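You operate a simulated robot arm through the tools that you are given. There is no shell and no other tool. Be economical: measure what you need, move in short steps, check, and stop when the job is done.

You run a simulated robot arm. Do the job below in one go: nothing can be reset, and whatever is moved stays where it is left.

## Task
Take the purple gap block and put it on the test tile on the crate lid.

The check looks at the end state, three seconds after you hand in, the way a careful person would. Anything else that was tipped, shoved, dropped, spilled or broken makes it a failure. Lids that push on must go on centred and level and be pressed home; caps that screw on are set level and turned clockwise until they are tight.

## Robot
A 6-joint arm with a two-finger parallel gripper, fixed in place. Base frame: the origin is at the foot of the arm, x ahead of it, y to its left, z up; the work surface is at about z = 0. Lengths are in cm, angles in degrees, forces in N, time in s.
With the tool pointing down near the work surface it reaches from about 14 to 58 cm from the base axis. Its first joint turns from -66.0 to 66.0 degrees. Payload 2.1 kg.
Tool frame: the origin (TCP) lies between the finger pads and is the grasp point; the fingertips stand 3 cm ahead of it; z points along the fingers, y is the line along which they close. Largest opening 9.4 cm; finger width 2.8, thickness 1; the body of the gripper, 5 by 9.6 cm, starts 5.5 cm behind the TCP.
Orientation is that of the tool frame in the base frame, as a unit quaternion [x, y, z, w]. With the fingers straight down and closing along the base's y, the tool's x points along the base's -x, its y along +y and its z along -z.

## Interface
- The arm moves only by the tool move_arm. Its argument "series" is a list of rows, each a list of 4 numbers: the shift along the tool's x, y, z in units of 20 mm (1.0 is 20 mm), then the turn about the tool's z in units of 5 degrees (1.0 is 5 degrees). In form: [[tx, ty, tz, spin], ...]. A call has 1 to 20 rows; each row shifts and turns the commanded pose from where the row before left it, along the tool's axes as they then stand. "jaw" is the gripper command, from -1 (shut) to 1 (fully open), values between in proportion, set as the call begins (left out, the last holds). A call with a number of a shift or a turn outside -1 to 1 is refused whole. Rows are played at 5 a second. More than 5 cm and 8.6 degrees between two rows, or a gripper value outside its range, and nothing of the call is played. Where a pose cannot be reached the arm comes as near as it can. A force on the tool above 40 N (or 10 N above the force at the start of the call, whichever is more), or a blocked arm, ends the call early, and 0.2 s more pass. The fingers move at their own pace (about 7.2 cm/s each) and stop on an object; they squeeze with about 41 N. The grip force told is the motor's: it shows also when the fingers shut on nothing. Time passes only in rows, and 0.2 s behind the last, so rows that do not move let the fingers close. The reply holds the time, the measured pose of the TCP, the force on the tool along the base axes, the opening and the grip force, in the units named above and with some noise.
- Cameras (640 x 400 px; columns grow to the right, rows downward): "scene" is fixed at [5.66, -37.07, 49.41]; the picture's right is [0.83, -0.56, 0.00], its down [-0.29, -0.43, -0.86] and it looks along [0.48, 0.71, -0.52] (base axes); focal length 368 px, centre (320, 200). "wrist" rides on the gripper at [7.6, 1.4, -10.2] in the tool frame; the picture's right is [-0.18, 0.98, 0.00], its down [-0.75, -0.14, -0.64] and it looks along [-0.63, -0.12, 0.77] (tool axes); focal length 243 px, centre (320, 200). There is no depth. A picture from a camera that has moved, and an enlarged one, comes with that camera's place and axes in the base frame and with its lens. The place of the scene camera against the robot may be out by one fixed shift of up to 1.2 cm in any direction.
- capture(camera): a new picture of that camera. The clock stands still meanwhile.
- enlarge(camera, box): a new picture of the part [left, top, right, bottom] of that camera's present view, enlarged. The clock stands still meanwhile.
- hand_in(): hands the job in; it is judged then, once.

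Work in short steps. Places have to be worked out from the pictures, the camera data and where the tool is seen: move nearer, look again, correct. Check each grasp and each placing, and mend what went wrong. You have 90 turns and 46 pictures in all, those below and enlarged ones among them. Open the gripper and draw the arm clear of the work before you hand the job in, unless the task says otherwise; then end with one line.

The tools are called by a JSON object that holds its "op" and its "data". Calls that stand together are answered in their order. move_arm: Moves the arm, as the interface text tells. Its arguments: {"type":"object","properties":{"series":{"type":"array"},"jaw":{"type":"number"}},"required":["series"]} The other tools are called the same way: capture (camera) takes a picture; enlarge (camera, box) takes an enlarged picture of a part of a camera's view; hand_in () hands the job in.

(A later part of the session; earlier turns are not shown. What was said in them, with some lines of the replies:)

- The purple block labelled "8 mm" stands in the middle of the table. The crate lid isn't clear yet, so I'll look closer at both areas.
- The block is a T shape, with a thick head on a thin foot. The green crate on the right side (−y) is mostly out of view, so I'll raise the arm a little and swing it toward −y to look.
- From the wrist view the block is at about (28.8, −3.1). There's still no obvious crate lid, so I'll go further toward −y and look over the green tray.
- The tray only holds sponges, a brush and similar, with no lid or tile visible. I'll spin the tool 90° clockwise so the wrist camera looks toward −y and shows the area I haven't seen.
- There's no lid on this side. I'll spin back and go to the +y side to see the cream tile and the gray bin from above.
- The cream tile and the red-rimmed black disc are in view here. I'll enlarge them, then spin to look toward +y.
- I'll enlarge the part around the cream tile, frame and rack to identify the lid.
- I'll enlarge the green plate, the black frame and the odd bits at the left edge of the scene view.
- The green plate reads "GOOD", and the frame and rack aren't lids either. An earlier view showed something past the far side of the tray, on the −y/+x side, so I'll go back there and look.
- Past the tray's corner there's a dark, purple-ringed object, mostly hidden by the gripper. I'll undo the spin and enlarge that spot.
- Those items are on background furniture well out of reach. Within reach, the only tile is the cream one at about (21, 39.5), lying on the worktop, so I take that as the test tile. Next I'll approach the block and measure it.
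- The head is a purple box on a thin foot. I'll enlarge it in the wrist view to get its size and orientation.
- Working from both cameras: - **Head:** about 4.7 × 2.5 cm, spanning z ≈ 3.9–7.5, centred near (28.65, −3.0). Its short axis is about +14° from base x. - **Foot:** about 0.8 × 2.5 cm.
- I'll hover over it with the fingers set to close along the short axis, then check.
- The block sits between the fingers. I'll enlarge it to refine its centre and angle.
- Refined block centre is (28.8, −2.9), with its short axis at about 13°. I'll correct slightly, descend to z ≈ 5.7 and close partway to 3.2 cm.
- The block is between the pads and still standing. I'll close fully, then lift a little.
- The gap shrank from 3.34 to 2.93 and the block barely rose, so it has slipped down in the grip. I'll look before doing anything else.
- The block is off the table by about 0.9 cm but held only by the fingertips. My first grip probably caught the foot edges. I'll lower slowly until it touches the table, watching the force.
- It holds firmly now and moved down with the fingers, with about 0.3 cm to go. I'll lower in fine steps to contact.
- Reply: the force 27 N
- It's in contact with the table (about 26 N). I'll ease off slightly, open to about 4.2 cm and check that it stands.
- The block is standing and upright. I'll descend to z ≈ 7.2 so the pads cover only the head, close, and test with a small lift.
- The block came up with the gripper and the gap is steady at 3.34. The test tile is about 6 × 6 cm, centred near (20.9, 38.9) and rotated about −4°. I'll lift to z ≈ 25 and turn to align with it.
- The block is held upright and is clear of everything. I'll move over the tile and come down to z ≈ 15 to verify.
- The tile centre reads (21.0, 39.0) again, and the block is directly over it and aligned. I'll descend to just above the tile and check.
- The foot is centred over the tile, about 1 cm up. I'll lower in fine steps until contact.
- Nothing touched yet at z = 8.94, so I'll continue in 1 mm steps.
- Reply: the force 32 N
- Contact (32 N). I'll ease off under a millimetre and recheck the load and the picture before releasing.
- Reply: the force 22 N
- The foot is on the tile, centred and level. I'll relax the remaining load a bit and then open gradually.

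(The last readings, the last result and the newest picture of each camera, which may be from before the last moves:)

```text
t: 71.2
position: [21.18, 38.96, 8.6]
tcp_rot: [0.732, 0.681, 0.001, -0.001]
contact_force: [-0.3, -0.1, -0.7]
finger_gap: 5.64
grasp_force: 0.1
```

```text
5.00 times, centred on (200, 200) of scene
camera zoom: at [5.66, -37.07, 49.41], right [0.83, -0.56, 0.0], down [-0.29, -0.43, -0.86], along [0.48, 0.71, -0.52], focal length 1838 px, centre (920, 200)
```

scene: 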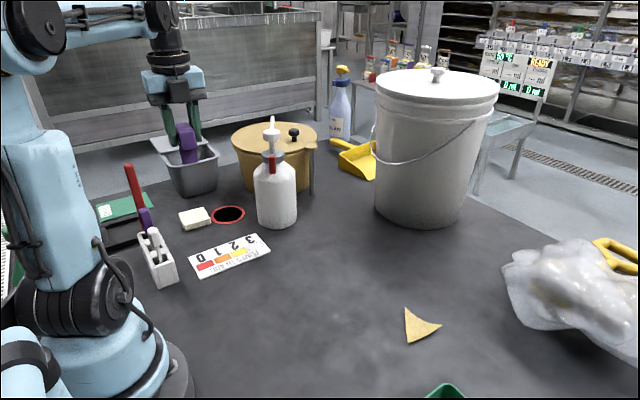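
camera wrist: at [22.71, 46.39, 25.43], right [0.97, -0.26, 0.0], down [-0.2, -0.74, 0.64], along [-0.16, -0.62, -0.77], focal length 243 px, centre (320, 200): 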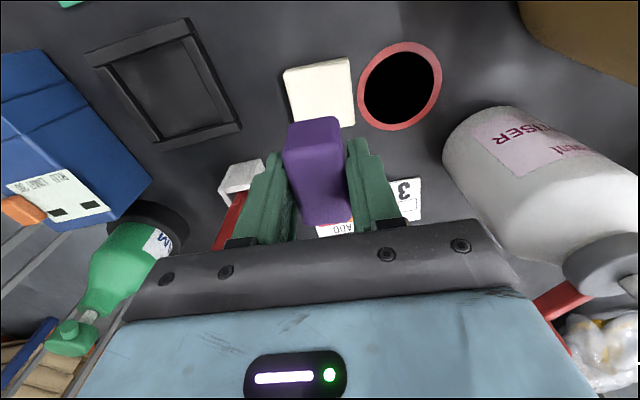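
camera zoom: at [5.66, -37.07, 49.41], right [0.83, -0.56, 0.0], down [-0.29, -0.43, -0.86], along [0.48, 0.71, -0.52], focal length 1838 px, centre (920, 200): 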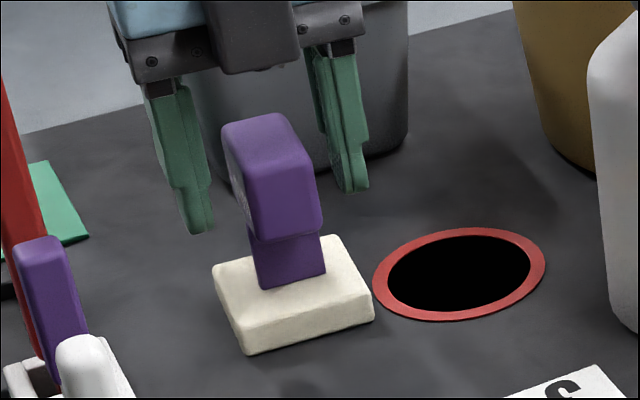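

The block stands free on the tile. I'll raise the arm straight up and back off, then take a final look.

{"op": "move_arm", "data": {"series": [[0, 0, -0.5, 0], [0, 0, -1, 0], [0, 0, -1, 0], [0, 0, -1, 0], [0, 0, -1, 0], [0, 0, -1, 0], [0, 0, -1, 0], [0, 0, -1, 0], [0, 0, -1, 0], [-1, 0, 0, 0], [-1, 0, 0, 0], [-1, 0, 0, 0], [-1, 0, 0, 0], [-1, 0, 0, 0], [-1, 0, 0, 0], [0, 0, 0, 0]]}}

{"op": "enlarge", "data": {"camera": "scene", "box": [140, 140, 260, 260]}}

{"op": "capture", "data": {"camera": "scene"}}

```text
t: 74.6
position: [20.12, 26.85, 25.83]
tcp_rot: [0.732, 0.681, 0.001, -0.001]
contact_force: [0.8, -1.4, 0.8]
finger_gap: 5.65
grasp_force: 0.0
```

```text
3.33 times, centred on (200, 200) of scene
camera zoom: at [5.66, -37.07, 49.41], right [0.83, -0.56, 0.0], down [-0.29, -0.43, -0.86], along [0.48, 0.71, -0.52], focal length 1225 px, centre (720, 200)
```

zoom: 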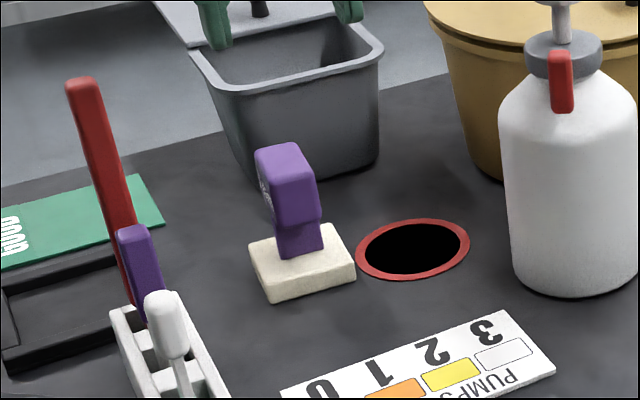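

```text
5 pictures are left
```

scene: 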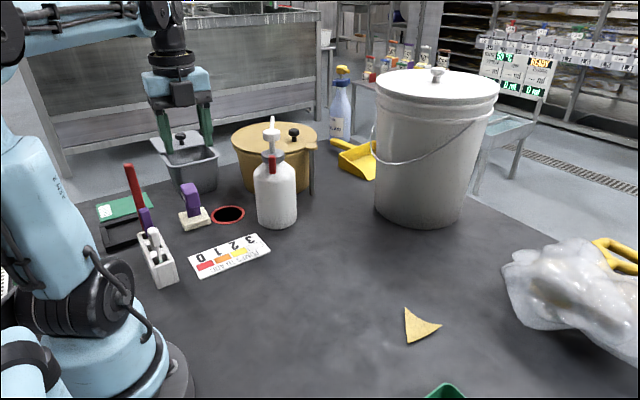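

The block stands upright on the tile, nothing else has moved, and the arm is clear with the gripper open. I'm handing in.

{"op": "hand_in", "data": {}}

```text
The job is handed in.
```

I put the purple 8 mm gap block upright and centred on the cream tile, but I never found a crate lid: I took that tile, lying on the worktop, as the test tile because it was the only one within reach.
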